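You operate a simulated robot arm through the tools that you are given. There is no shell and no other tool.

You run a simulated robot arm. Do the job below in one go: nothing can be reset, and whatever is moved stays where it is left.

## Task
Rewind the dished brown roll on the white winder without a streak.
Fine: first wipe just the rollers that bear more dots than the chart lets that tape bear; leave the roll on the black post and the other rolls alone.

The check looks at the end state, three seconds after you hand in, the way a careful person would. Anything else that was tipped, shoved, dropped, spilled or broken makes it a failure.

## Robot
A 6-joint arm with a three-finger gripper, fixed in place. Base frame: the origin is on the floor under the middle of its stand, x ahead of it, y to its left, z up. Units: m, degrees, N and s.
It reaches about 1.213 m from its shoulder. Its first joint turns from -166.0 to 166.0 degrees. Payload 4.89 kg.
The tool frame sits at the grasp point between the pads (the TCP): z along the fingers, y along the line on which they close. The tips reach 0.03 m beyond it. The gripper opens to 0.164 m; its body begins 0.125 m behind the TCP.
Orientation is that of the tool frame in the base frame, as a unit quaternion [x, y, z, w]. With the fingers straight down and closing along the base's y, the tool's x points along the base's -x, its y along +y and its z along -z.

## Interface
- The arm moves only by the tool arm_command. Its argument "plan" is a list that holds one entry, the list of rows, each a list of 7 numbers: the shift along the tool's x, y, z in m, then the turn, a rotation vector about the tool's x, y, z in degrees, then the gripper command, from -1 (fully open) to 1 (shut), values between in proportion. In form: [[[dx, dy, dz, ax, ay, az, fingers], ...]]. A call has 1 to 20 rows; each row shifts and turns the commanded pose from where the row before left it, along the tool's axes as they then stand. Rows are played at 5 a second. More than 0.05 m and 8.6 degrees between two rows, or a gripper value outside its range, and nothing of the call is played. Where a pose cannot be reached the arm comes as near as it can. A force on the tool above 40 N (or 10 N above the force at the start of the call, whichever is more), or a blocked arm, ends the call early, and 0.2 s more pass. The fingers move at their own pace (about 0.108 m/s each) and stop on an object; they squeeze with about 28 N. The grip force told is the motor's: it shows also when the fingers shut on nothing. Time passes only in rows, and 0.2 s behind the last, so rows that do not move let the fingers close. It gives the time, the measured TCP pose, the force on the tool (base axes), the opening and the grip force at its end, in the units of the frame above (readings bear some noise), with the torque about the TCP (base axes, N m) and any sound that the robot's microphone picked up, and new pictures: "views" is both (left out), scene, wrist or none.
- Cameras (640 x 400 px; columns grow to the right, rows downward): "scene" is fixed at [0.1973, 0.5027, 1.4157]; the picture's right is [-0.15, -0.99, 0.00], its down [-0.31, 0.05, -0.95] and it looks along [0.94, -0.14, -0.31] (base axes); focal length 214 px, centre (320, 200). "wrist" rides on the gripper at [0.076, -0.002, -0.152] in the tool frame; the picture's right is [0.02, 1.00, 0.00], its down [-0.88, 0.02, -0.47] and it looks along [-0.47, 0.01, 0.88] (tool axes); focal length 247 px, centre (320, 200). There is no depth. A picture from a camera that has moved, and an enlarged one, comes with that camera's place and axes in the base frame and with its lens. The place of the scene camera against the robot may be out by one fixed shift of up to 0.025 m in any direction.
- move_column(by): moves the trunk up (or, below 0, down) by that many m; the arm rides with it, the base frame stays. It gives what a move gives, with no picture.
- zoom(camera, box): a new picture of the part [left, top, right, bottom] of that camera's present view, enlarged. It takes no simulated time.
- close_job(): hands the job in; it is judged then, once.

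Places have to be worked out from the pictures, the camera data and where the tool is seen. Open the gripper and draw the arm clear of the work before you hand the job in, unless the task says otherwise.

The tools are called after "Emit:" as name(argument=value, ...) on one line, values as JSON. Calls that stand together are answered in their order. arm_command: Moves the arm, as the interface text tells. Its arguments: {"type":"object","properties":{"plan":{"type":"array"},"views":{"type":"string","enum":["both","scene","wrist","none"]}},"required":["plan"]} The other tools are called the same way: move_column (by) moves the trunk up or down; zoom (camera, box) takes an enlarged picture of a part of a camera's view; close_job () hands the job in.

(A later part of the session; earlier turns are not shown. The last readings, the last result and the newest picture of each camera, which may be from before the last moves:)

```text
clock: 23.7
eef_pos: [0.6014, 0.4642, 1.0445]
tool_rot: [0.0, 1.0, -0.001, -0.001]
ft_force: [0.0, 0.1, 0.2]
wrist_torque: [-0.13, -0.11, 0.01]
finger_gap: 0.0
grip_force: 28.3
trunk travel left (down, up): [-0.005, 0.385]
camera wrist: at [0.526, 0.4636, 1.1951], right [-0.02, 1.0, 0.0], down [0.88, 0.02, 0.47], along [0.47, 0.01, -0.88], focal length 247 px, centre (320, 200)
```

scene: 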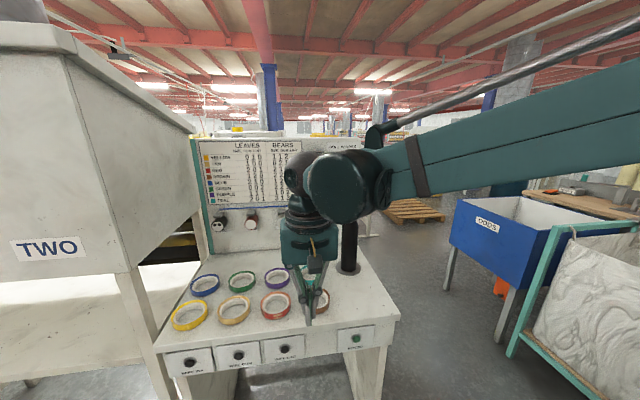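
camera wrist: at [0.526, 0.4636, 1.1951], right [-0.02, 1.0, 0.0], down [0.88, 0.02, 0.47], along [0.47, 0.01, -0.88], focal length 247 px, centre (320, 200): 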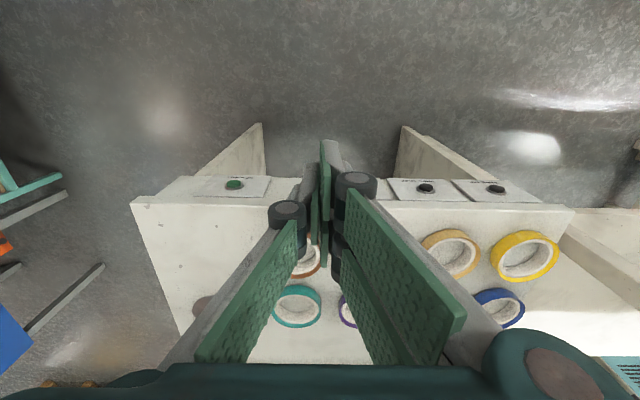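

The hand points down again at (0.601, 0.464, 1.045). I open the fingers and move over the brown roll, turning 45° so the thumb faces the clear gap toward +x/−y and the finger pair the gap toward −x/+y.

Emit:
arm_command(plan=[[[-0.036, -0.0108, 0, 0, 0, 0, -1], [-0.036, -0.0108, 0, 0, 0, 0, -1], [-0.036, -0.0108, 0, 0, 0, 0, -1], [-0.036, -0.0108, 0, 0, 0, 0, -1], [-0.036, -0.0108, 0, 0, 0, 0, -1], [0, 0, 0, 0, 0, -7.5, -1], [0, 0, 0, 0, 0, -7.5, -1], [0, 0, 0, 0, 0, -7.5, -1], [0, 0, 0, 0, 0, -7.5, -1], [0, 0, 0, 0, 0, -7.5, -1], [0, 0, 0, 0, 0, -7.5, -1], [0, 0, 0, 0, 0, 0, -1]]], views="both")

```text
clock: 26.3
eef_pos: [0.783, 0.4106, 1.045]
tool_rot: [-0.382, 0.924, 0.001, -0.001]
ft_force: [0.0, 0.4, -0.3]
wrist_torque: [0.03, -0.01, -0.01]
finger_gap: 0.1638
grip_force: 0.1
trunk travel left (down, up): [-0.005, 0.385]
camera wrist: at [0.7297, 0.3553, 1.1962], right [-0.72, 0.69, 0.0], down [0.61, 0.64, 0.47], along [0.33, 0.34, -0.88], focal length 247 px, centre (320, 200)
```

scene: 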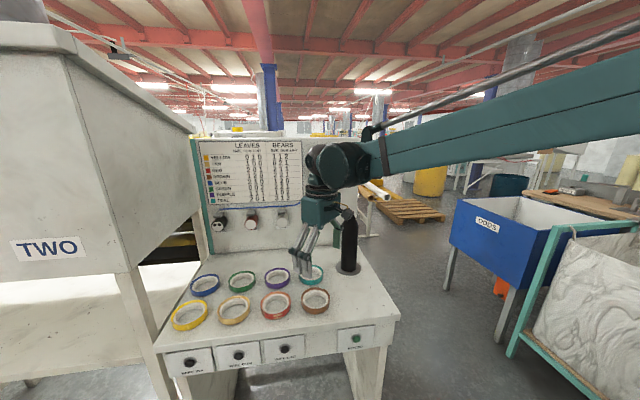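
wrist: 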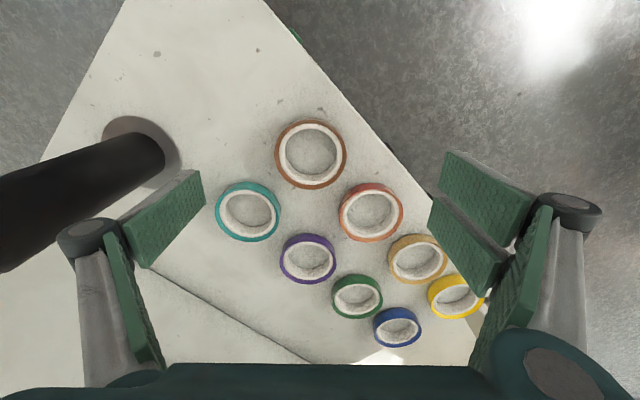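

Now I have a clear view down onto the brown roll and the post. I zoom in to measure them precisely.

Emit:
zoom(camera="wrist", box=[255, 105, 367, 205])

Emit:
zoom(camera="wrist", box=[0, 90, 288, 270])

Emit:
zoom(camera="scene", box=[270, 180, 380, 325])

```text
4.00 times, centred on (311, 155) of wrist
camera zoom: at [0.7297, 0.3553, 1.1962], right [-0.72, 0.69, 0.0], down [0.61, 0.64, 0.47], along [0.33, 0.34, -0.88], focal length 988 px, centre (356, 380)
```

zoom: 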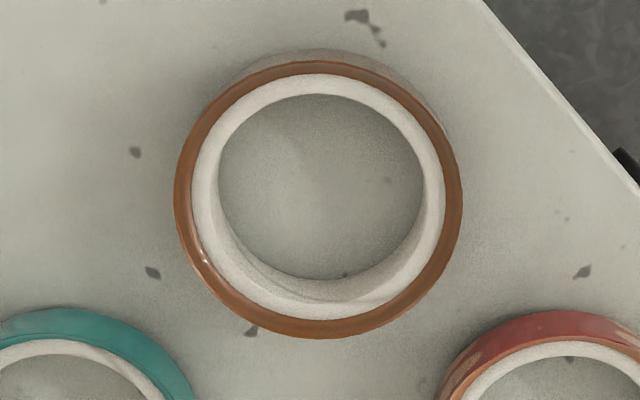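

```text
2.22 times, centred on (144, 180) of wrist
camera zoom: at [0.7297, 0.3553, 1.1962], right [-0.72, 0.69, 0.0], down [0.61, 0.64, 0.47], along [0.33, 0.34, -0.88], focal length 549 px, centre (711, 244)
```

zoom: 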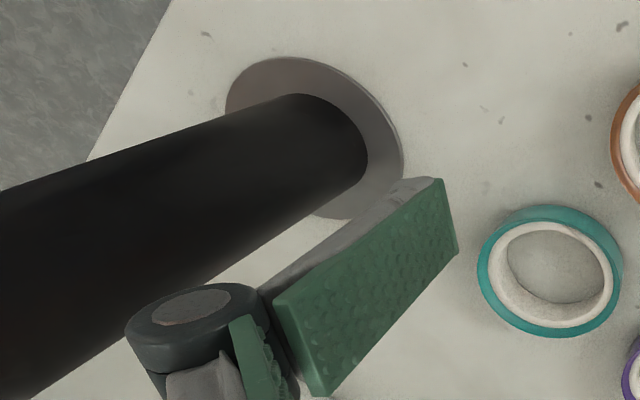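

```text
2.76 times, centred on (325, 252) of scene
camera zoom: at [0.1973, 0.5027, 1.4157], right [-0.15, -0.99, 0.0], down [-0.31, 0.05, -0.95], along [0.94, -0.14, -0.31], focal length 592 px, centre (306, 55)
```

zoom: 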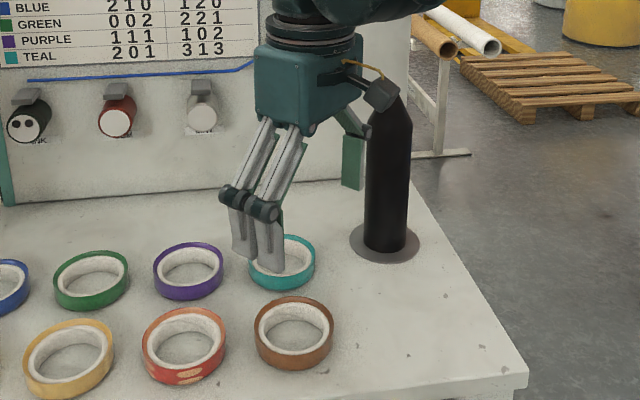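

I need the hole and post diameters precisely, since the fit looks close. I zoom in hard on both.

Emit:
zoom(camera="scene", box=[296, 282, 336, 307])

Emit:
zoom(camera="scene", box=[328, 252, 368, 277])

Emit:
zoom(camera="wrist", box=[271, 115, 351, 195])

```text
16.00 times, centred on (316, 294) of scene
camera zoom: at [0.1973, 0.5027, 1.4157], right [-0.15, -0.99, 0.0], down [-0.31, 0.05, -0.95], along [0.94, -0.14, -0.31], focal length 3432 px, centre (384, -1312)
```

zoom: 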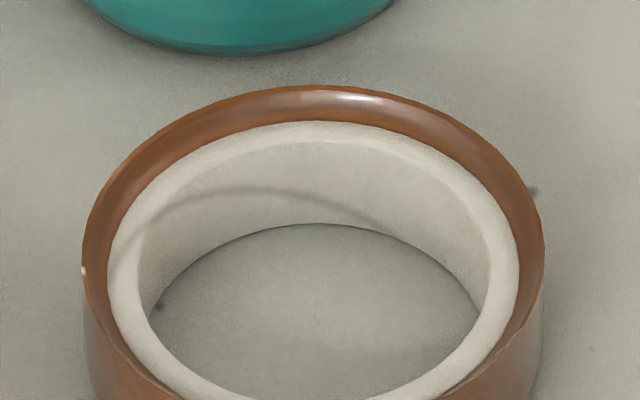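

```text
16.00 times, centred on (348, 264) of scene
camera zoom: at [0.1973, 0.5027, 1.4157], right [-0.15, -0.99, 0.0], down [-0.31, 0.05, -0.95], along [0.94, -0.14, -0.31], focal length 3432 px, centre (-128, -832)
```

zoom: 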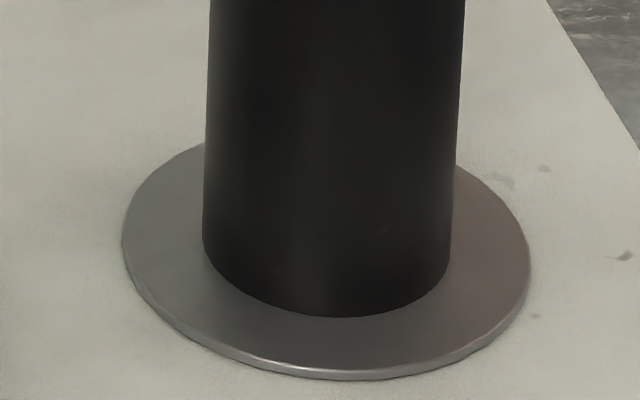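

```text
5.00 times, centred on (311, 155) of wrist
camera zoom: at [0.7297, 0.3553, 1.1962], right [-0.72, 0.69, 0.0], down [0.61, 0.64, 0.47], along [0.33, 0.34, -0.88], focal length 1235 px, centre (365, 425)
```

zoom: 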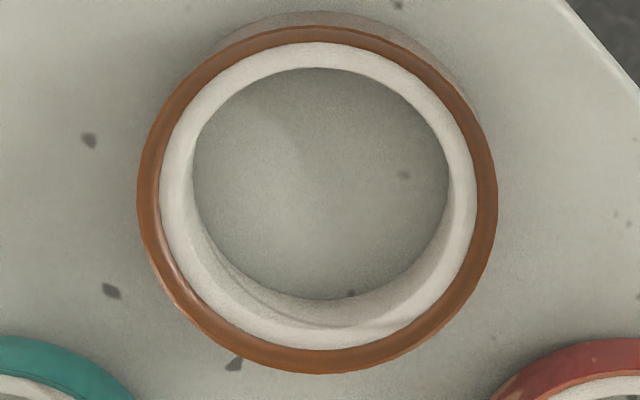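

The hole is about 0.075 m across and the post about 0.070 m, so it fits with about 3 mm of play all round. I descend part-way over the roll's estimated centre (0.809, 0.421) for a closer measurement.

Emit:
arm_command(plan=[[[-0.0085, -0.0038, 0.027, 0, 0, 0, -1], [-0.0085, -0.0038, 0.027, 0, 0, 0, -1], [-0.0085, -0.0038, 0.026, 0, 0, 0, -1], [0, 0, 0, 0, 0, 0, -1]]], views="both")

Emit:
zoom(camera="wrist", box=[220, 50, 420, 200])

```text
clock: 27.3
eef_pos: [0.8091, 0.4187, 0.9642]
tool_rot: [-0.383, 0.924, 0.0, 0.0]
ft_force: [0.5, -0.6, 0.1]
wrist_torque: [0.0, -0.07, -0.05]
finger_gap: 0.1641
grip_force: 0.0
trunk travel left (down, up): [-0.005, 0.385]
camera wrist: at [0.7561, 0.3651, 1.1146], right [-0.72, 0.69, 0.0], down [0.61, 0.64, 0.47], along [0.33, 0.34, -0.88], focal length 247 px, centre (320, 200)
```

scene: 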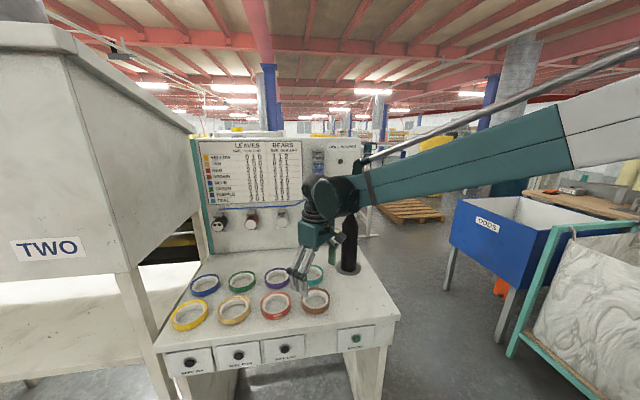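
wrist: 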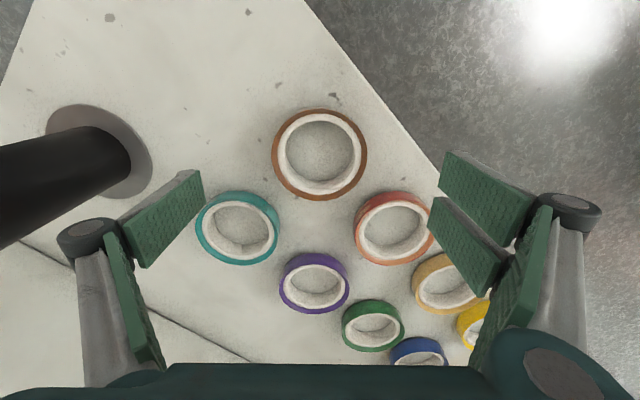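

```text
2.67 times, centred on (320, 125) of wrist
camera zoom: at [0.7561, 0.3651, 1.1146], right [-0.72, 0.69, 0.0], down [0.61, 0.64, 0.47], along [0.33, 0.34, -0.88], focal length 659 px, centre (320, 400)
```

zoom: 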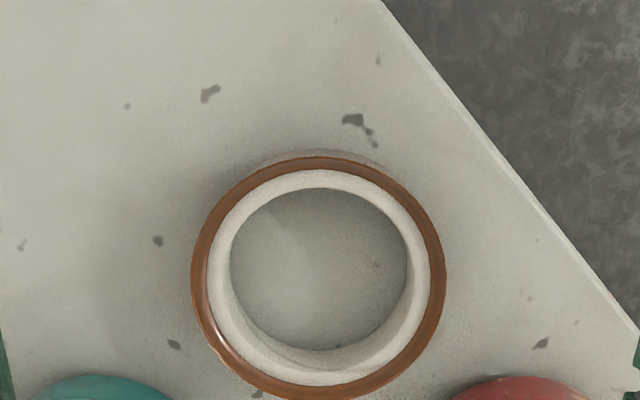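

The brown roll is centred almost directly under the tool, near (0.810, 0.421). I narrow the fingers to about 0.135 m, which keeps clear of the red and teal rolls, and descend to just above the roll.

Emit:
arm_command(plan=[[[0, 0, 0.016, 0, 0, 0, -0.65], [0, 0, 0.016, 0, 0, 0, -0.65], [0, 0, 0.016, 0, 0, 0, -0.65], [0, 0, 0.016, 0, 0, 0, -0.65], [0, 0, 0, 0, 0, 0, -0.65]]], views="both")

Emit:
zoom(camera="wrist", box=[160, 60, 480, 260])

Emit:
zoom(camera="scene", box=[260, 230, 380, 320])

```text
clock: 28.5
eef_pos: [0.8096, 0.4203, 0.9009]
tool_rot: [-0.383, 0.924, 0.0, 0.0]
ft_force: [0.3, -0.1, 0.5]
wrist_torque: [0.01, -0.04, -0.02]
finger_gap: 0.1353
grip_force: 0.0
trunk travel left (down, up): [-0.005, 0.385]
camera wrist: at [0.756, 0.3653, 1.0518], right [-0.72, 0.69, 0.0], down [0.61, 0.64, 0.47], along [0.33, 0.34, -0.88], focal length 247 px, centre (320, 200)
```

scene: 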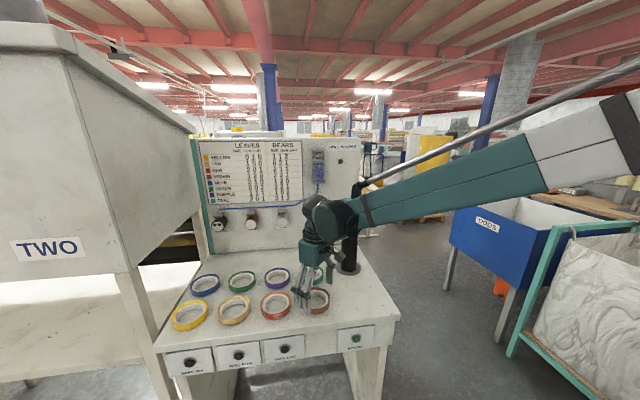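
wrist: 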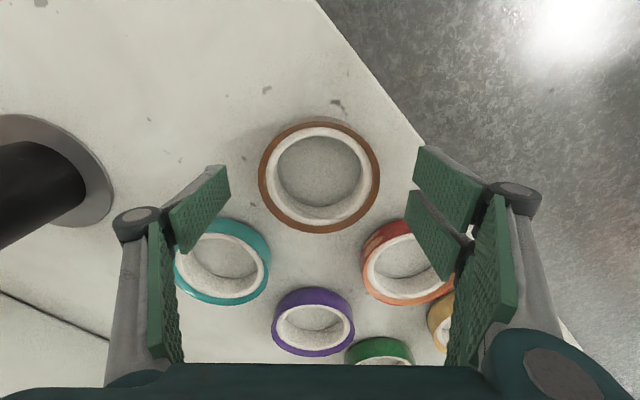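

```text
2.00 times, centred on (320, 160) of wrist
camera zoom: at [0.756, 0.3653, 1.0518], right [-0.72, 0.69, 0.0], down [0.61, 0.64, 0.47], along [0.33, 0.34, -0.88], focal length 494 px, centre (320, 280)
```

zoom: 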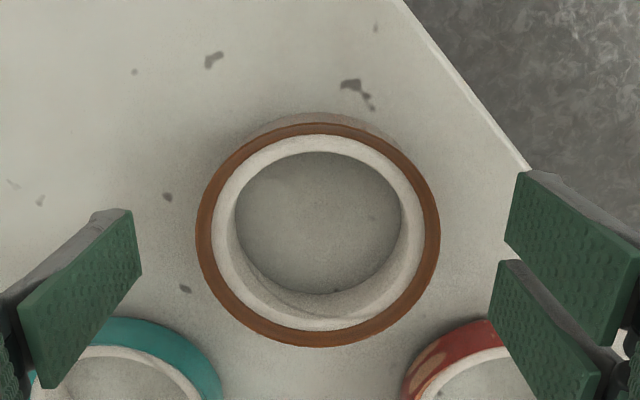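

```text
4.44 times, centred on (320, 275) of scene
camera zoom: at [0.1973, 0.5027, 1.4157], right [-0.15, -0.99, 0.0], down [-0.31, 0.05, -0.95], along [0.94, -0.14, -0.31], focal length 953 px, centre (320, -133)
```

zoom: 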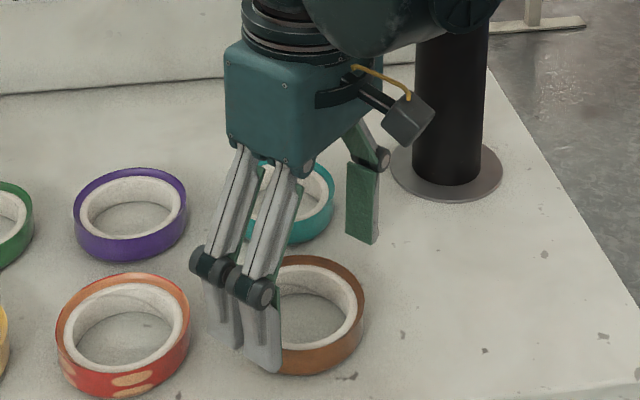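

The ring is centred on the tool to within a couple of mm, its top is at about z=0.87, and both finger sides are clear of the neighbours. I lower in small steps, watching for contact with the table.

Emit:
arm_command(plan=[[[0, 0, 0.005, 0, 0, 0, -0.65], [0, 0, 0.005, 0, 0, 0, -0.65], [0, 0, 0.005, 0, 0, 0, -0.65], [0, 0, 0.005, 0, 0, 0, -0.65], [0, 0, 0, 0, 0, 0, -0.65]]], views="both")

Emit:
zoom(camera="scene", box=[290, 255, 350, 320])

Emit:
zoom(camera="wrist", box=[160, 100, 480, 300])

```text
clock: 29.7
eef_pos: [0.8088, 0.4203, 0.8808]
tool_rot: [-0.383, 0.924, 0.001, 0.0]
ft_force: [-1.1, -0.4, -0.6]
wrist_torque: [-0.02, -0.03, 0.04]
finger_gap: 0.1355
grip_force: 0.0
trunk travel left (down, up): [-0.005, 0.385]
camera wrist: at [0.7556, 0.3655, 1.0321], right [-0.72, 0.69, 0.0], down [0.61, 0.64, 0.47], along [0.33, 0.34, -0.88], focal length 247 px, centre (320, 200)
```

scene: 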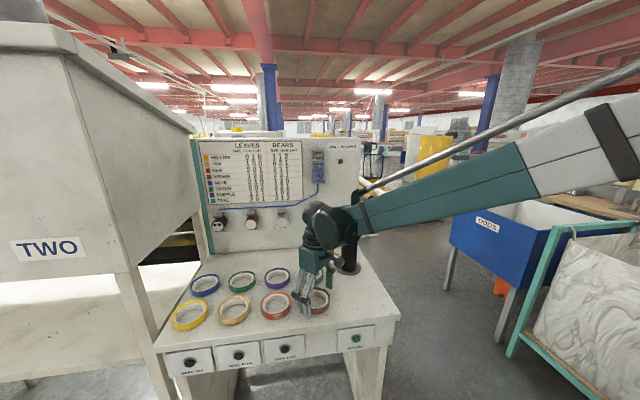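
wrist: 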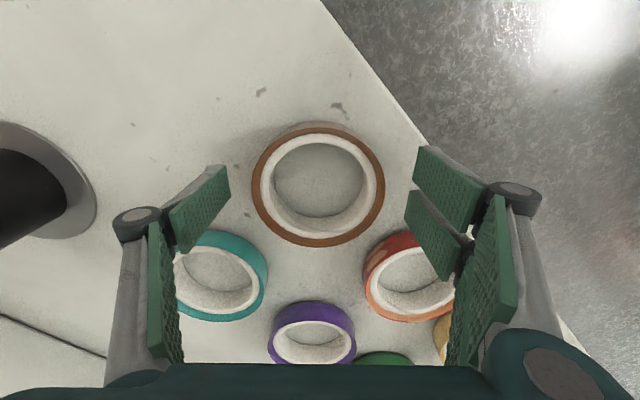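

```text
6.15 times, centred on (320, 288) of scene
camera zoom: at [0.1973, 0.5027, 1.4157], right [-0.15, -0.99, 0.0], down [-0.31, 0.05, -0.95], along [0.94, -0.14, -0.31], focal length 1320 px, centre (320, -338)
```

zoom: 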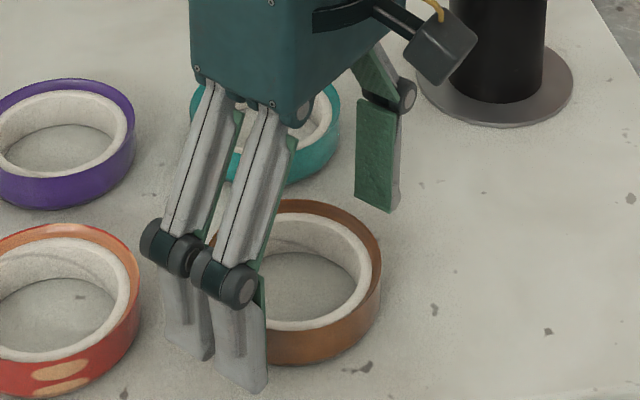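

```text
2.00 times, centred on (320, 200) of wrist
camera zoom: at [0.7556, 0.3655, 1.0321], right [-0.72, 0.69, 0.0], down [0.61, 0.64, 0.47], along [0.33, 0.34, -0.88], focal length 494 px, centre (320, 200)
```

zoom: 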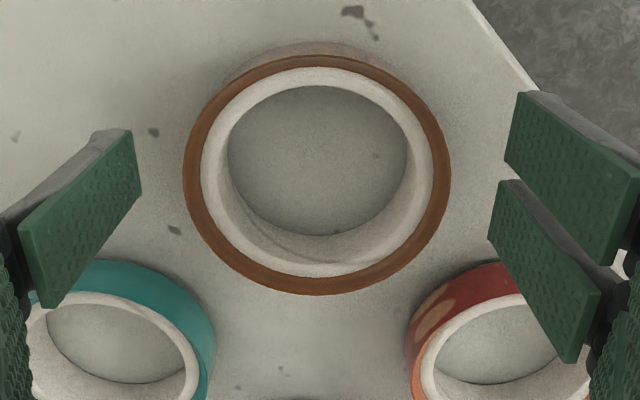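

Still no contact, and the ring is well centred between the pads. I go a further 8 mm down in fine steps so the pads overlap most of the roll's height.

Emit:
arm_command(plan=[[[0, 0, 0.003, 0, 0, 0, -0.65], [0, 0, 0.003, 0, 0, 0, -0.65], [0, 0, 0.002, 0, 0, 0, -0.65], [0, 0, 0, 0, 0, 0, -0.65]]], views="scene")

Emit:
zoom(camera="scene", box=[290, 255, 350, 320])

```text
clock: 30.7
eef_pos: [0.8102, 0.4202, 0.8726]
tool_rot: [-0.382, 0.924, 0.0, -0.001]
ft_force: [0.2, -0.7, 0.1]
wrist_torque: [-0.01, 0.02, -0.01]
finger_gap: 0.1352
grip_force: 0.1
trunk travel left (down, up): [-0.005, 0.385]
```

scene: 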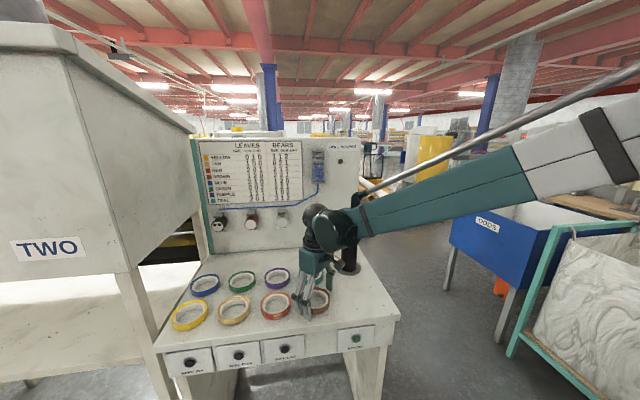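

```text
6.15 times, centred on (320, 288) of scene
camera zoom: at [0.1973, 0.5027, 1.4157], right [-0.15, -0.99, 0.0], down [-0.31, 0.05, -0.95], along [0.94, -0.14, -0.31], focal length 1320 px, centre (320, -338)
```

zoom: 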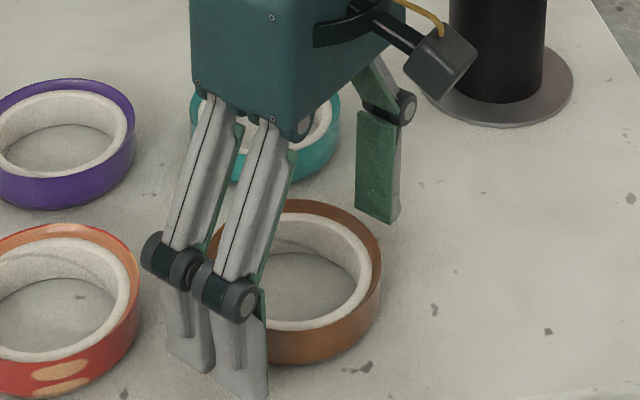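

The tips are just above the table with no contact. I start closing gently to a gap of about 0.107 m first, to check that the fingertips do not dig into the table as they swing in.

Emit:
arm_command(plan=[[[0, 0, 0, 0, 0, 0, -0.3], [0, 0, 0, 0, 0, 0, -0.3], [0, 0, 0, 0, 0, 0, -0.3]]], views="both")

Emit:
zoom(camera="wrist", box=[160, 100, 480, 300])

Emit:
zoom(camera="scene", box=[290, 255, 350, 320])

```text
clock: 31.5
eef_pos: [0.8085, 0.4203, 0.8734]
tool_rot: [-0.383, 0.924, 0.0, 0.001]
ft_force: [-0.7, 0.1, -0.2]
wrist_torque: [-0.01, -0.01, -0.01]
finger_gap: 0.1067
grip_force: 0.0
trunk travel left (down, up): [-0.005, 0.385]
camera wrist: at [0.7556, 0.3653, 1.024], right [-0.72, 0.69, 0.0], down [0.61, 0.64, 0.47], along [0.33, 0.34, -0.88], focal length 247 px, centre (320, 200)
```

scene: 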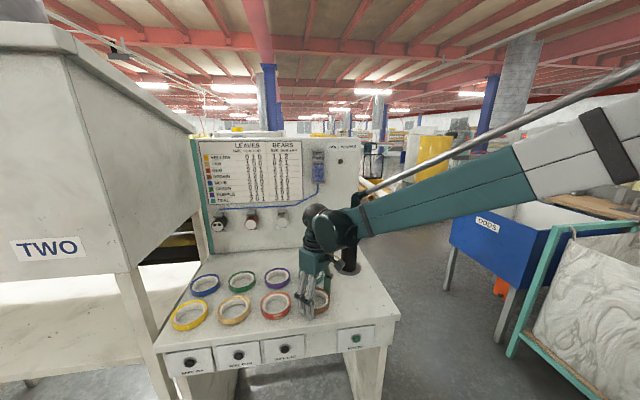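
wrist: 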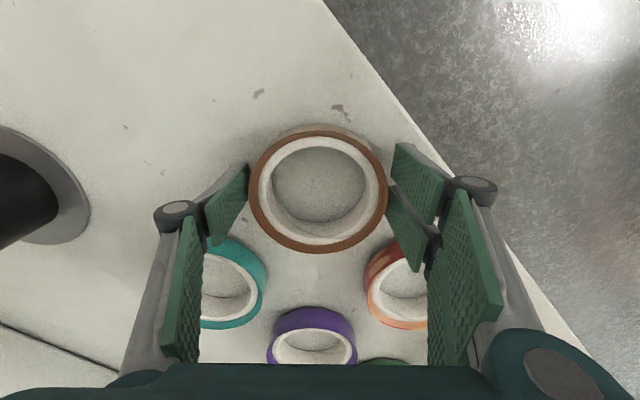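

```text
2.00 times, centred on (320, 200) of wrist
camera zoom: at [0.7556, 0.3653, 1.024], right [-0.72, 0.69, 0.0], down [0.61, 0.64, 0.47], along [0.33, 0.34, -0.88], focal length 494 px, centre (320, 200)
```

zoom: 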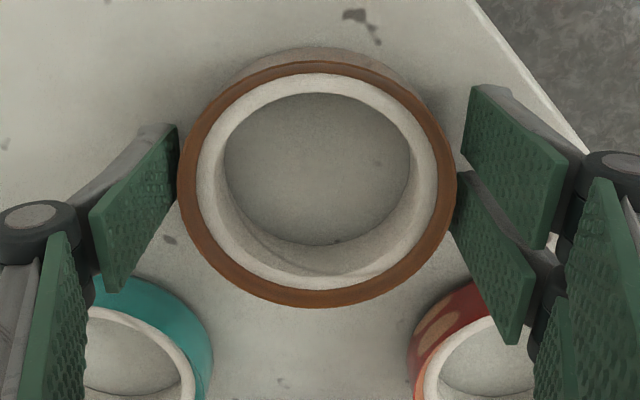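

```text
6.15 times, centred on (320, 288) of scene
camera zoom: at [0.1973, 0.5027, 1.4157], right [-0.15, -0.99, 0.0], down [-0.31, 0.05, -0.95], along [0.94, -0.14, -0.31], focal length 1320 px, centre (320, -338)
```

zoom: 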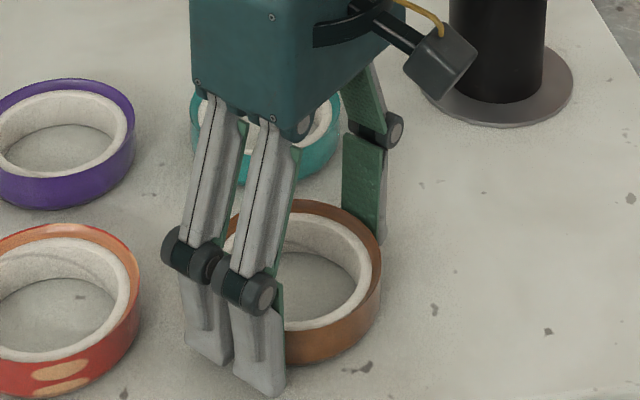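

Both sides of the roll have pads standing right beside it with no contact force. I now close to grip.

Emit:
arm_command(plan=[[[0, 0, 0, 0, 0, 0, 0.0], [0, 0, 0, 0, 0, 0, 1], [0, 0, 0, 0, 0, 0, 1], [0, 0, 0, 0, 0, 0, 1]]], views="both")

Emit:
zoom(camera="wrist", box=[160, 100, 480, 300])

```text
clock: 32.5
eef_pos: [0.8095, 0.4195, 0.8721]
tool_rot: [-0.382, 0.924, 0.0, 0.001]
ft_force: [2.2, 0.2, 4.7]
wrist_torque: [-0.13, -0.21, 0.08]
finger_gap: 0.0987
grip_force: 28.1
trunk travel left (down, up): [-0.005, 0.385]
camera wrist: at [0.7555, 0.3653, 1.0242], right [-0.72, 0.69, 0.0], down [0.61, 0.64, 0.47], along [0.33, 0.34, -0.88], focal length 247 px, centre (320, 200)
```

scene: 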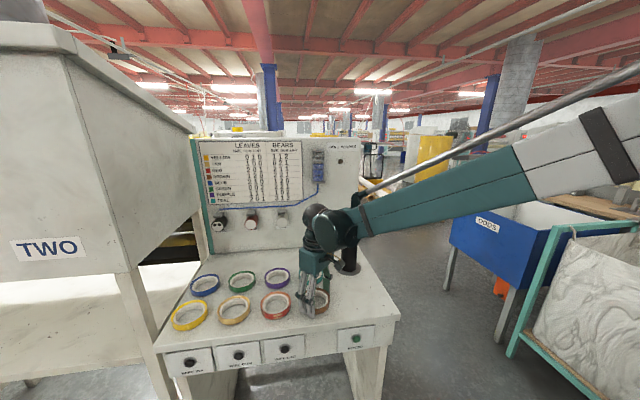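
wrist: 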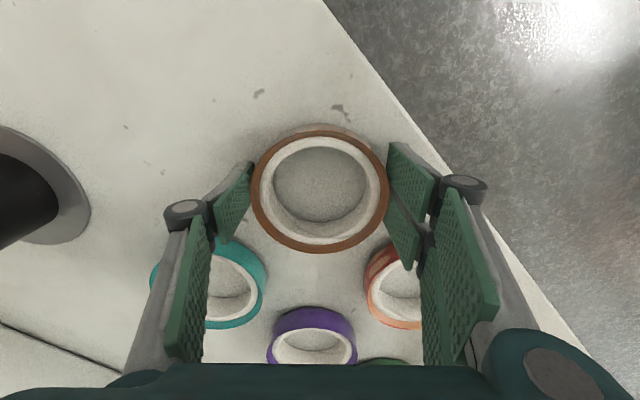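

```text
2.00 times, centred on (320, 200) of wrist
camera zoom: at [0.7555, 0.3653, 1.0242], right [-0.72, 0.69, 0.0], down [0.61, 0.64, 0.47], along [0.33, 0.34, -0.88], focal length 494 px, centre (320, 200)
```

zoom: 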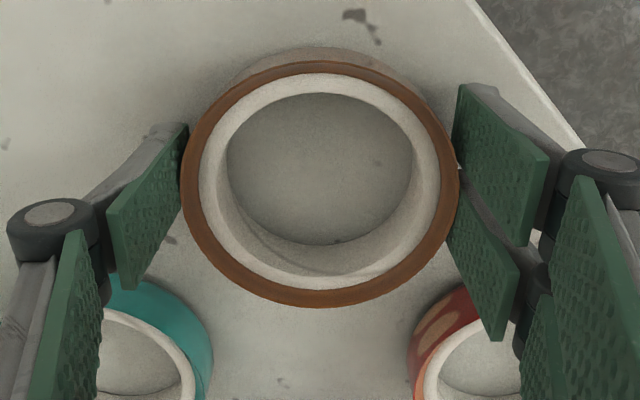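

The roll is held: the gap stopped at 0.0987 m, matching its diameter, with 28 N. I lift a little and check that it comes up level and secure.

Emit:
arm_command(plan=[[[0, 0, -0.005, 0, 0, 0, 1], [0, 0, -0.01, 0, 0, 0, 1], [0, 0, -0.015, 0, 0, 0, 1], [0, 0, -0.02, 0, 0, 0, 1], [0, 0, 0, 0, 0, 0, 1]]], views="both")

Emit:
zoom(camera="wrist", box=[160, 100, 480, 300])

Emit:
zoom(camera="scene", box=[280, 235, 360, 310])

```text
clock: 33.7
eef_pos: [0.8093, 0.4198, 0.9249]
tool_rot: [-0.382, 0.924, 0.0, -0.001]
ft_force: [0.4, 0.6, -0.3]
wrist_torque: [-0.03, 0.01, 0.0]
finger_gap: 0.0988
grip_force: 27.9
trunk travel left (down, up): [-0.005, 0.385]
camera wrist: at [0.7561, 0.364, 1.0744], right [-0.72, 0.69, 0.0], down [0.61, 0.64, 0.47], along [0.33, 0.34, -0.88], focal length 247 px, centre (320, 200)
```

scene: 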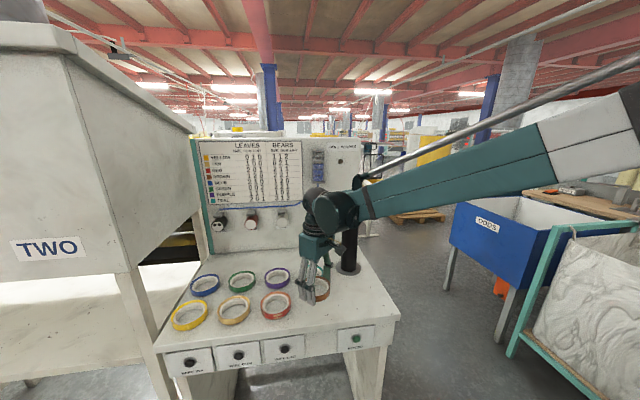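
wrist: 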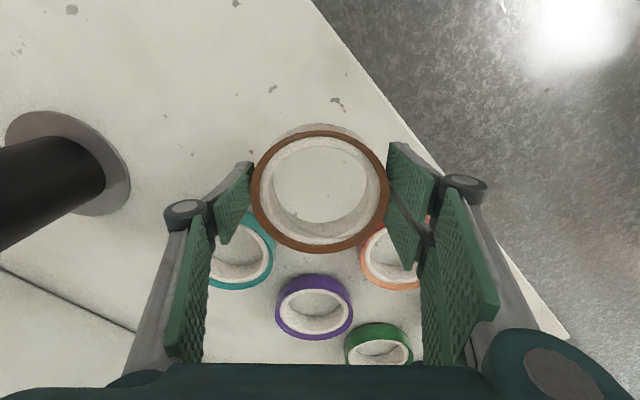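

```text
2.00 times, centred on (320, 200) of wrist
camera zoom: at [0.7561, 0.364, 1.0744], right [-0.72, 0.69, 0.0], down [0.61, 0.64, 0.47], along [0.33, 0.34, -0.88], focal length 494 px, centre (320, 200)
```

zoom: 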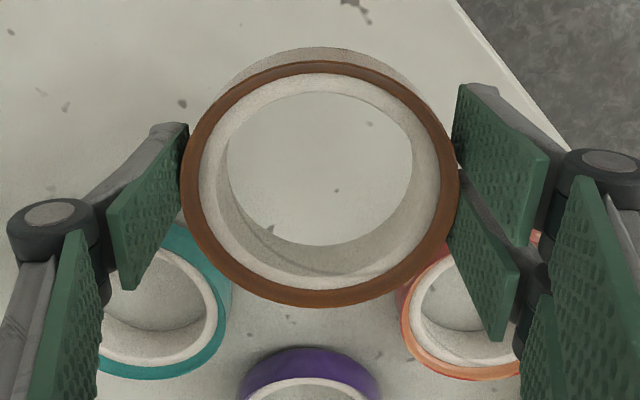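

```text
5.33 times, centred on (320, 272) of scene
camera zoom: at [0.1973, 0.5027, 1.4157], right [-0.15, -0.99, 0.0], down [-0.31, 0.05, -0.95], along [0.94, -0.14, -0.31], focal length 1144 px, centre (320, -187)
```

zoom: 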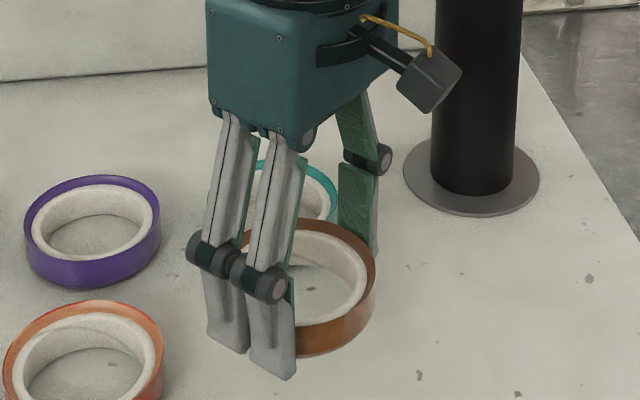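

The roll came up cleanly and sits unchanged in the fingers. Working back from the ellipse, its centre lies about 7 mm toward tool −x from the tool centre. The post tip is near z≈1.12, so I raise the trunk to lift the roll above it.

Emit:
move_column(by=0.28)

```text
clock: 36.5
eef_pos: [0.8098, 0.4177, 1.2021]
tool_rot: [-0.383, 0.924, 0.0, 0.0]
ft_force: [-1.3, -0.2, -0.6]
wrist_torque: [0.01, 0.04, 0.02]
finger_gap: 0.0985
grip_force: 27.9
trunk travel left (down, up): [-0.285, 0.105]
```

The roll's lower edge is at about z=1.166, above the post tip. I move part-way toward the post and look again before lining up.

Emit:
arm_command(plan=[[[-0.0022, -0.03, -0.005, 0, 0, 0, 1], [-0.0022, -0.03, -0.005, 0, 0, 0, 1], [-0.0022, -0.03, -0.005, 0, 0, 0, 1], [-0.0022, -0.03, -0.005, 0, 0, 0, 1], [0, -0.027, 0, 0, 0, 0, 1], [0, 0, 0, 0, 0, 0, 1]]], views="both")

Emit:
zoom(camera="wrist", box=[0, 50, 400, 300])

Emit:
zoom(camera="scene", box=[270, 130, 390, 290])

```text
clock: 37.9
eef_pos: [0.9189, 0.3213, 1.2227]
tool_rot: [-0.381, 0.924, 0.001, 0.0]
ft_force: [0.3, -0.6, -0.4]
wrist_torque: [0.06, 0.07, 0.02]
finger_gap: 0.0988
grip_force: 27.1
trunk travel left (down, up): [-0.285, 0.105]
camera wrist: at [0.8655, 0.2659, 1.3733], right [-0.72, 0.69, 0.0], down [0.61, 0.64, 0.47], along [0.33, 0.34, -0.88], focal length 247 px, centre (320, 200)
```

scene: 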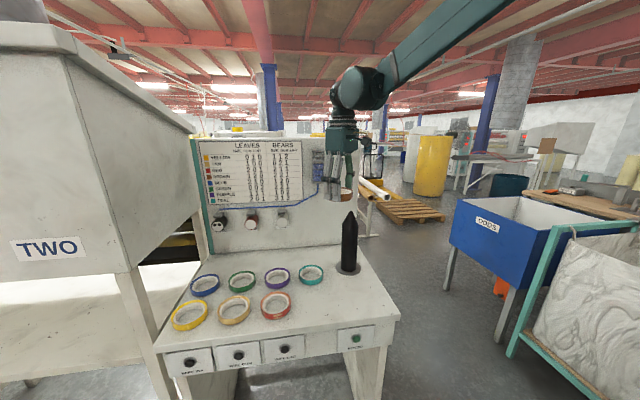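
wrist: 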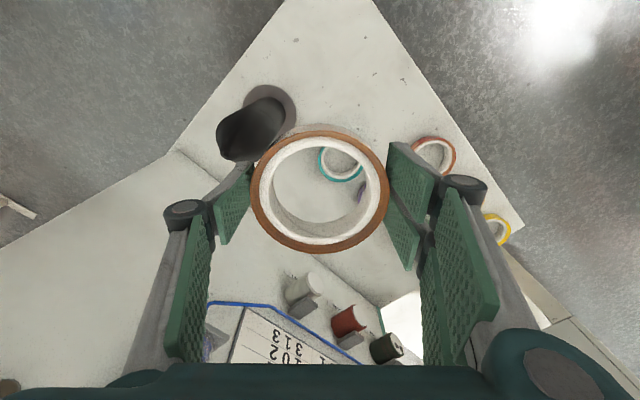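

```text
1.60 times, centred on (200, 175) of wrist
camera zoom: at [0.8655, 0.2659, 1.3733], right [-0.72, 0.69, 0.0], down [0.61, 0.64, 0.47], along [0.33, 0.34, -0.88], focal length 395 px, centre (512, 240)
```

zoom: 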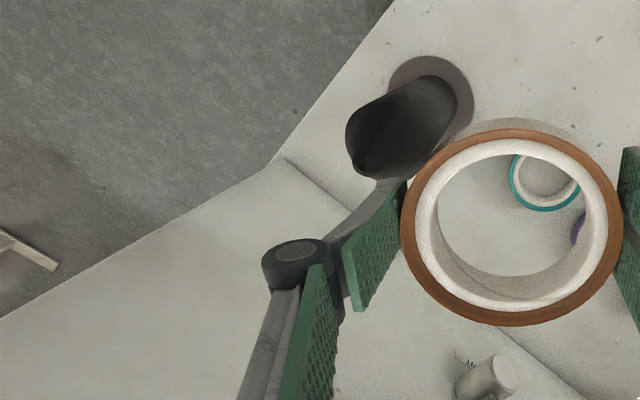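

```text
2.50 times, centred on (330, 210) of scene
camera zoom: at [0.1973, 0.5027, 1.4157], right [-0.15, -0.99, 0.0], down [-0.31, 0.05, -0.95], along [0.94, -0.14, -0.31], focal length 536 px, centre (295, 175)
```

zoom: 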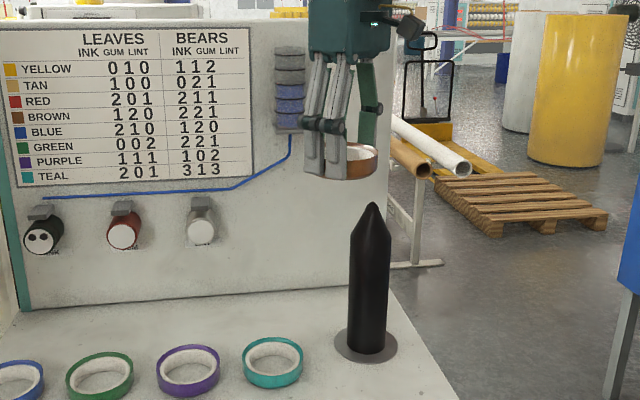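

The post's base and tip are both visible now. I zoom in to pin down its axis.

Emit:
zoom(camera="wrist", box=[200, 75, 312, 175])

Emit:
zoom(camera="wrist", box=[240, 120, 400, 260])

Emit:
zoom(camera="scene", box=[320, 180, 380, 280])

```text
4.00 times, centred on (256, 125) of wrist
camera zoom: at [0.8655, 0.2659, 1.3733], right [-0.72, 0.69, 0.0], down [0.61, 0.64, 0.47], along [0.33, 0.34, -0.88], focal length 988 px, centre (576, 500)
```

zoom: 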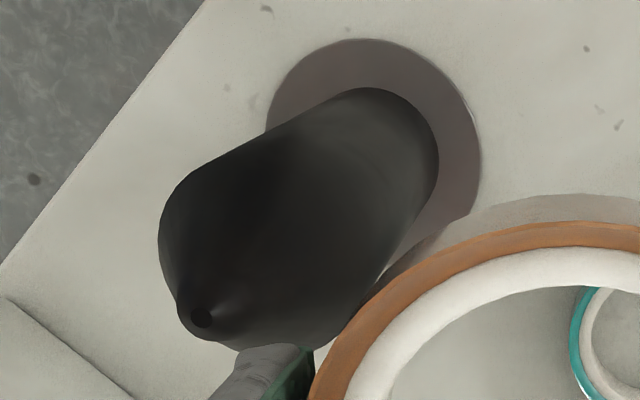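

```text
2.86 times, centred on (320, 190) of wrist
camera zoom: at [0.8655, 0.2659, 1.3733], right [-0.72, 0.69, 0.0], down [0.61, 0.64, 0.47], along [0.33, 0.34, -0.88], focal length 706 px, centre (320, 229)
```

zoom: 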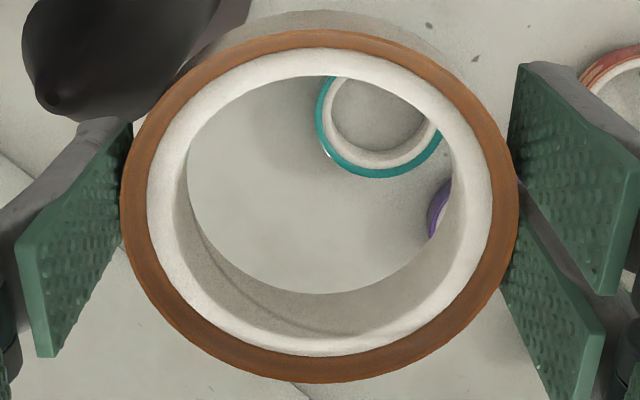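

```text
4.00 times, centred on (350, 230) of scene
camera zoom: at [0.1973, 0.5027, 1.4157], right [-0.15, -0.99, 0.0], down [-0.31, 0.05, -0.95], along [0.94, -0.14, -0.31], focal length 858 px, centre (200, 80)
```

zoom: 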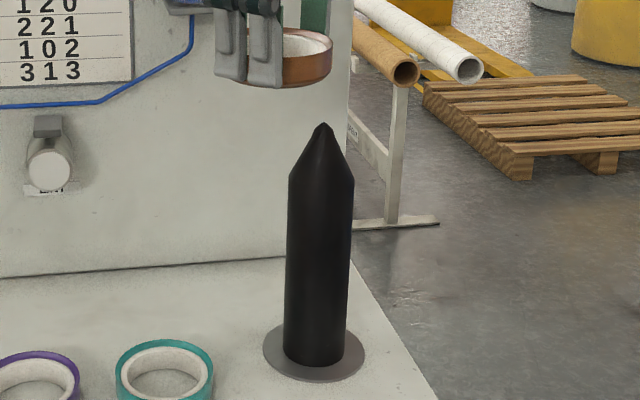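

The post axis works out at about (0.992, 0.252), with its tip near z=1.12. I move the roll over it, still above the tip, and check the alignment through the hole.

Emit:
arm_command(plan=[[[0.001, -0.0252, 0, 0, 0, 0, 1], [0.001, -0.0252, 0, 0, 0, 0, 1], [0.001, -0.0252, 0, 0, 0, 0, 1], [0.001, -0.0252, 0, 0, 0, 0, 1], [0, 0, 0.015, 0, 0, 0, 1], [0, 0, 0, 0, 0, 0, 1], [0, 0, 0, 0, 0, 0, 1]]], views="both")

Emit:
zoom(camera="wrist", box=[240, 120, 400, 260])

Emit:
zoom(camera="scene", box=[310, 150, 390, 280])

```text
clock: 39.5
eef_pos: [0.987, 0.2473, 1.2081]
tool_rot: [-0.383, 0.924, -0.001, 0.0]
ft_force: [0.2, 0.2, 0.1]
wrist_torque: [-0.02, 0.0, -0.02]
finger_gap: 0.0985
grip_force: 28.2
trunk travel left (down, up): [-0.285, 0.105]
camera wrist: at [0.9338, 0.1924, 1.3592], right [-0.72, 0.69, 0.0], down [0.61, 0.64, 0.47], along [0.33, 0.34, -0.88], focal length 247 px, centre (320, 200)
```

scene: 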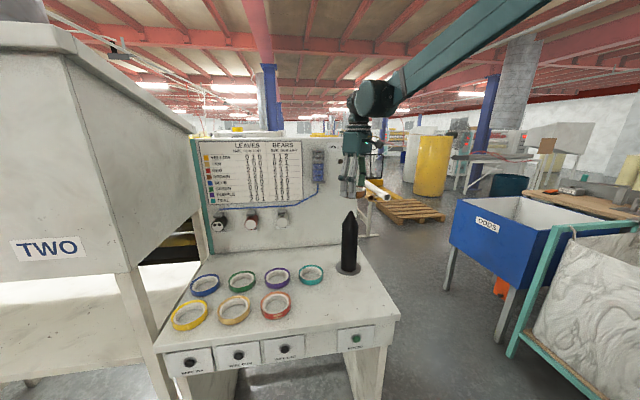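
wrist: 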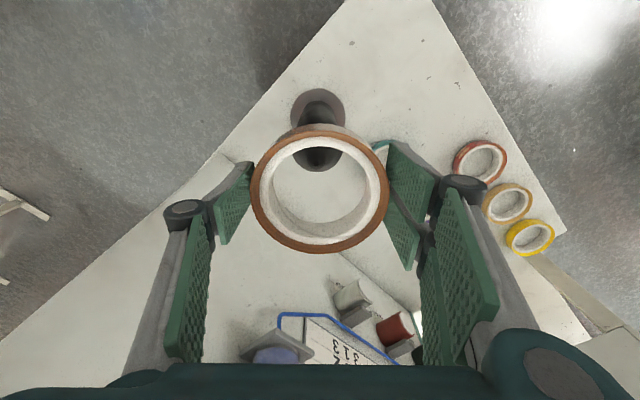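

```text
2.86 times, centred on (320, 190) of wrist
camera zoom: at [0.9338, 0.1924, 1.3592], right [-0.72, 0.69, 0.0], down [0.61, 0.64, 0.47], along [0.33, 0.34, -0.88], focal length 706 px, centre (320, 229)
```

zoom: 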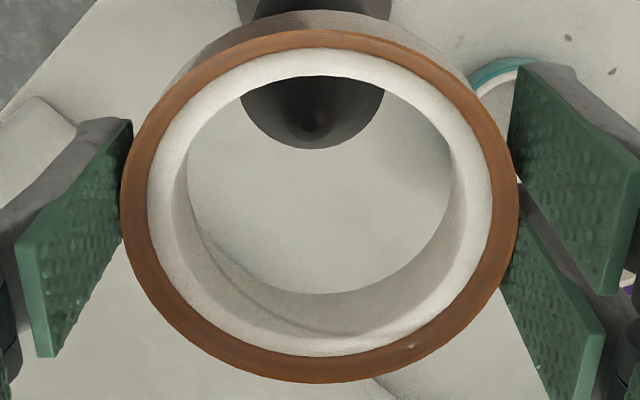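

```text
3.08 times, centred on (350, 215) of scene
camera zoom: at [0.1973, 0.5027, 1.4157], right [-0.15, -0.99, 0.0], down [-0.31, 0.05, -0.95], along [0.94, -0.14, -0.31], focal length 660 px, centre (228, 154)
```

zoom: 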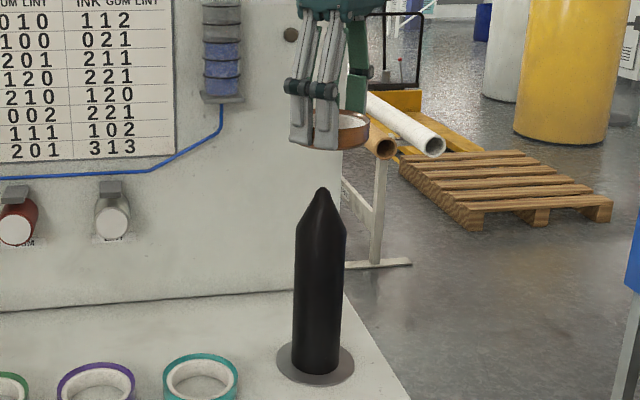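

The tip shows about 4 mm toward tool −y and about 3 mm toward tool −x of the roll's centre. I correct by that and lower until the tip is near the ring's plane, to re-check with little parallax.

Emit:
arm_command(plan=[[[-0.003, -0.004, 0.01, 0, 0, 0, 1], [0, 0, 0.015, 0, 0, 0, 1], [0, 0, 0.015, 0, 0, 0, 1], [0, 0, 0.015, 0, 0, 0, 1], [0, 0, 0, 0, 0, 0, 1], [0, 0, 0, 0, 0, 0, 1]]], views="both")

Emit:
zoom(camera="wrist", box=[240, 120, 400, 260])

Emit:
zoom(camera="scene", box=[310, 150, 390, 280])

```text
clock: 40.9
eef_pos: [0.993, 0.2475, 1.1532]
tool_rot: [-0.382, 0.924, 0.0, 0.0]
ft_force: [0.3, 0.5, -0.7]
wrist_torque: [-0.01, 0.01, 0.0]
finger_gap: 0.0988
grip_force: 28.3
trunk travel left (down, up): [-0.285, 0.105]
camera wrist: at [0.9402, 0.1921, 1.3047], right [-0.72, 0.69, 0.0], down [0.61, 0.64, 0.47], along [0.33, 0.34, -0.88], focal length 247 px, centre (320, 200)
```

scene: 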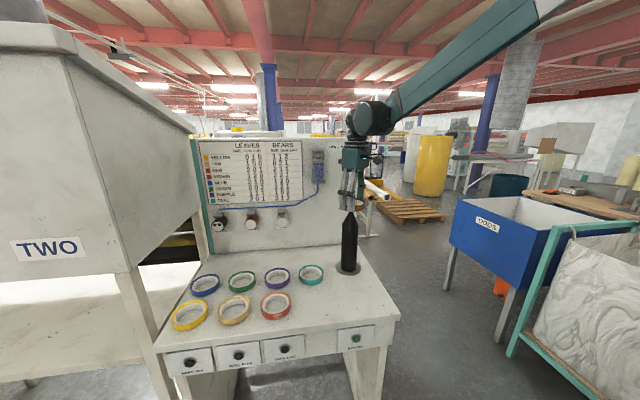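
wrist: 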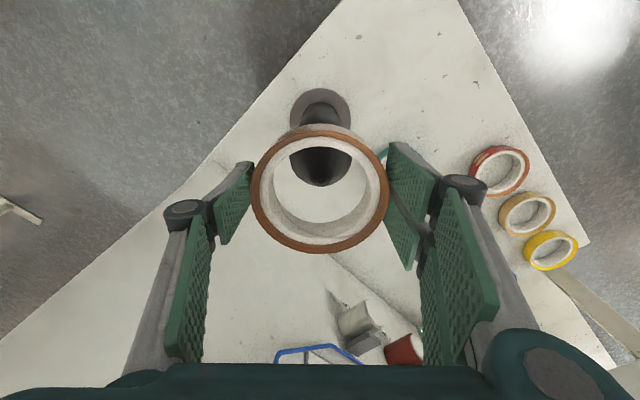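

```text
2.86 times, centred on (320, 190) of wrist
camera zoom: at [0.9402, 0.1921, 1.3047], right [-0.72, 0.69, 0.0], down [0.61, 0.64, 0.47], along [0.33, 0.34, -0.88], focal length 706 px, centre (320, 229)
```

zoom: 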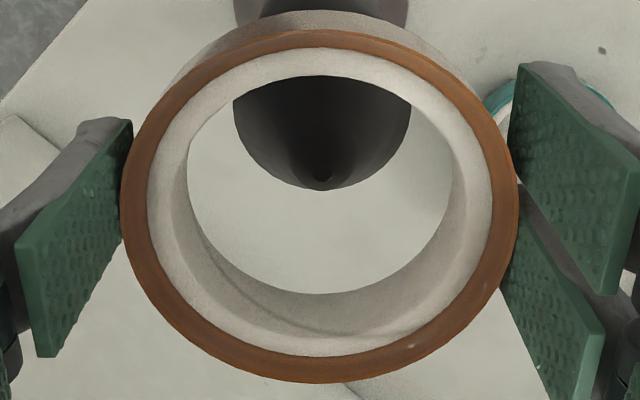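

```text
3.08 times, centred on (350, 215) of scene
camera zoom: at [0.1973, 0.5027, 1.4157], right [-0.15, -0.99, 0.0], down [-0.31, 0.05, -0.95], along [0.94, -0.14, -0.31], focal length 660 px, centre (228, 154)
```

zoom: 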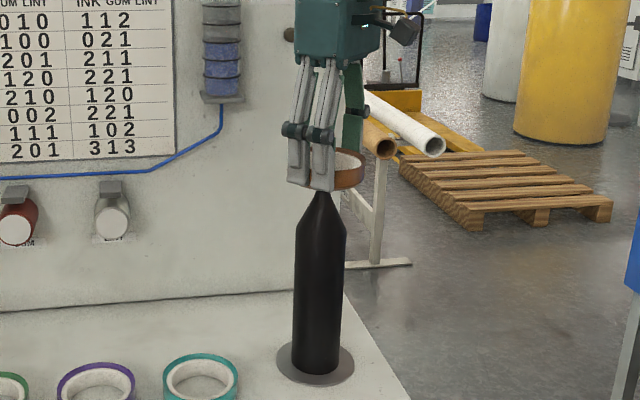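

Through the hole the tip looks nearly centred sideways. I check against the scene view at high zoom.

Emit:
zoom(camera="scene", box=[332, 185, 372, 230])

Emit:
zoom(camera="wrist", box=[280, 80, 360, 200])

```text
8.89 times, centred on (352, 208) of scene
camera zoom: at [0.1973, 0.5027, 1.4157], right [-0.15, -0.99, 0.0], down [-0.31, 0.05, -0.95], along [0.94, -0.14, -0.31], focal length 1906 px, centre (36, 133)
```

zoom: 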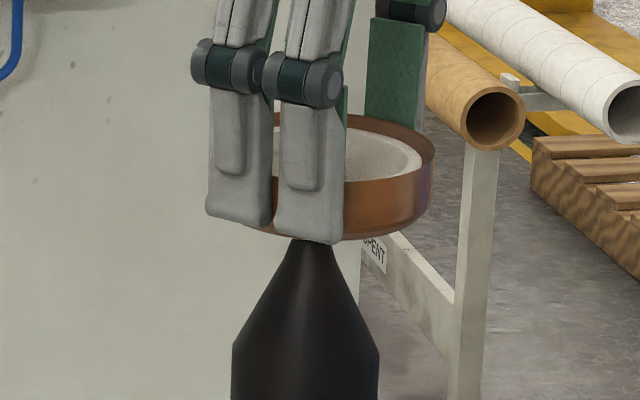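

```text
3.33 times, centred on (320, 140) of wrist
camera zoom: at [0.9402, 0.1921, 1.3047], right [-0.72, 0.69, 0.0], down [0.61, 0.64, 0.47], along [0.33, 0.34, -0.88], focal length 823 px, centre (320, 400)
```

zoom: 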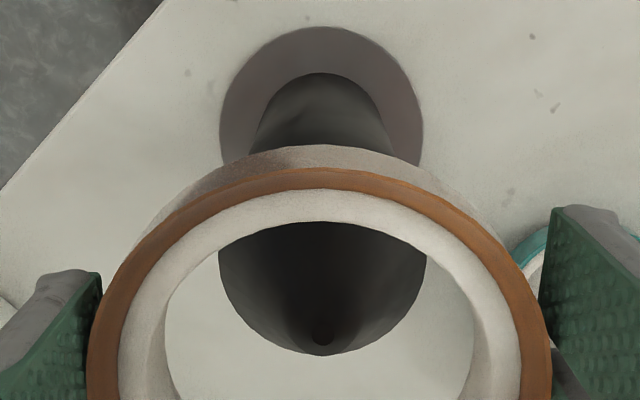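

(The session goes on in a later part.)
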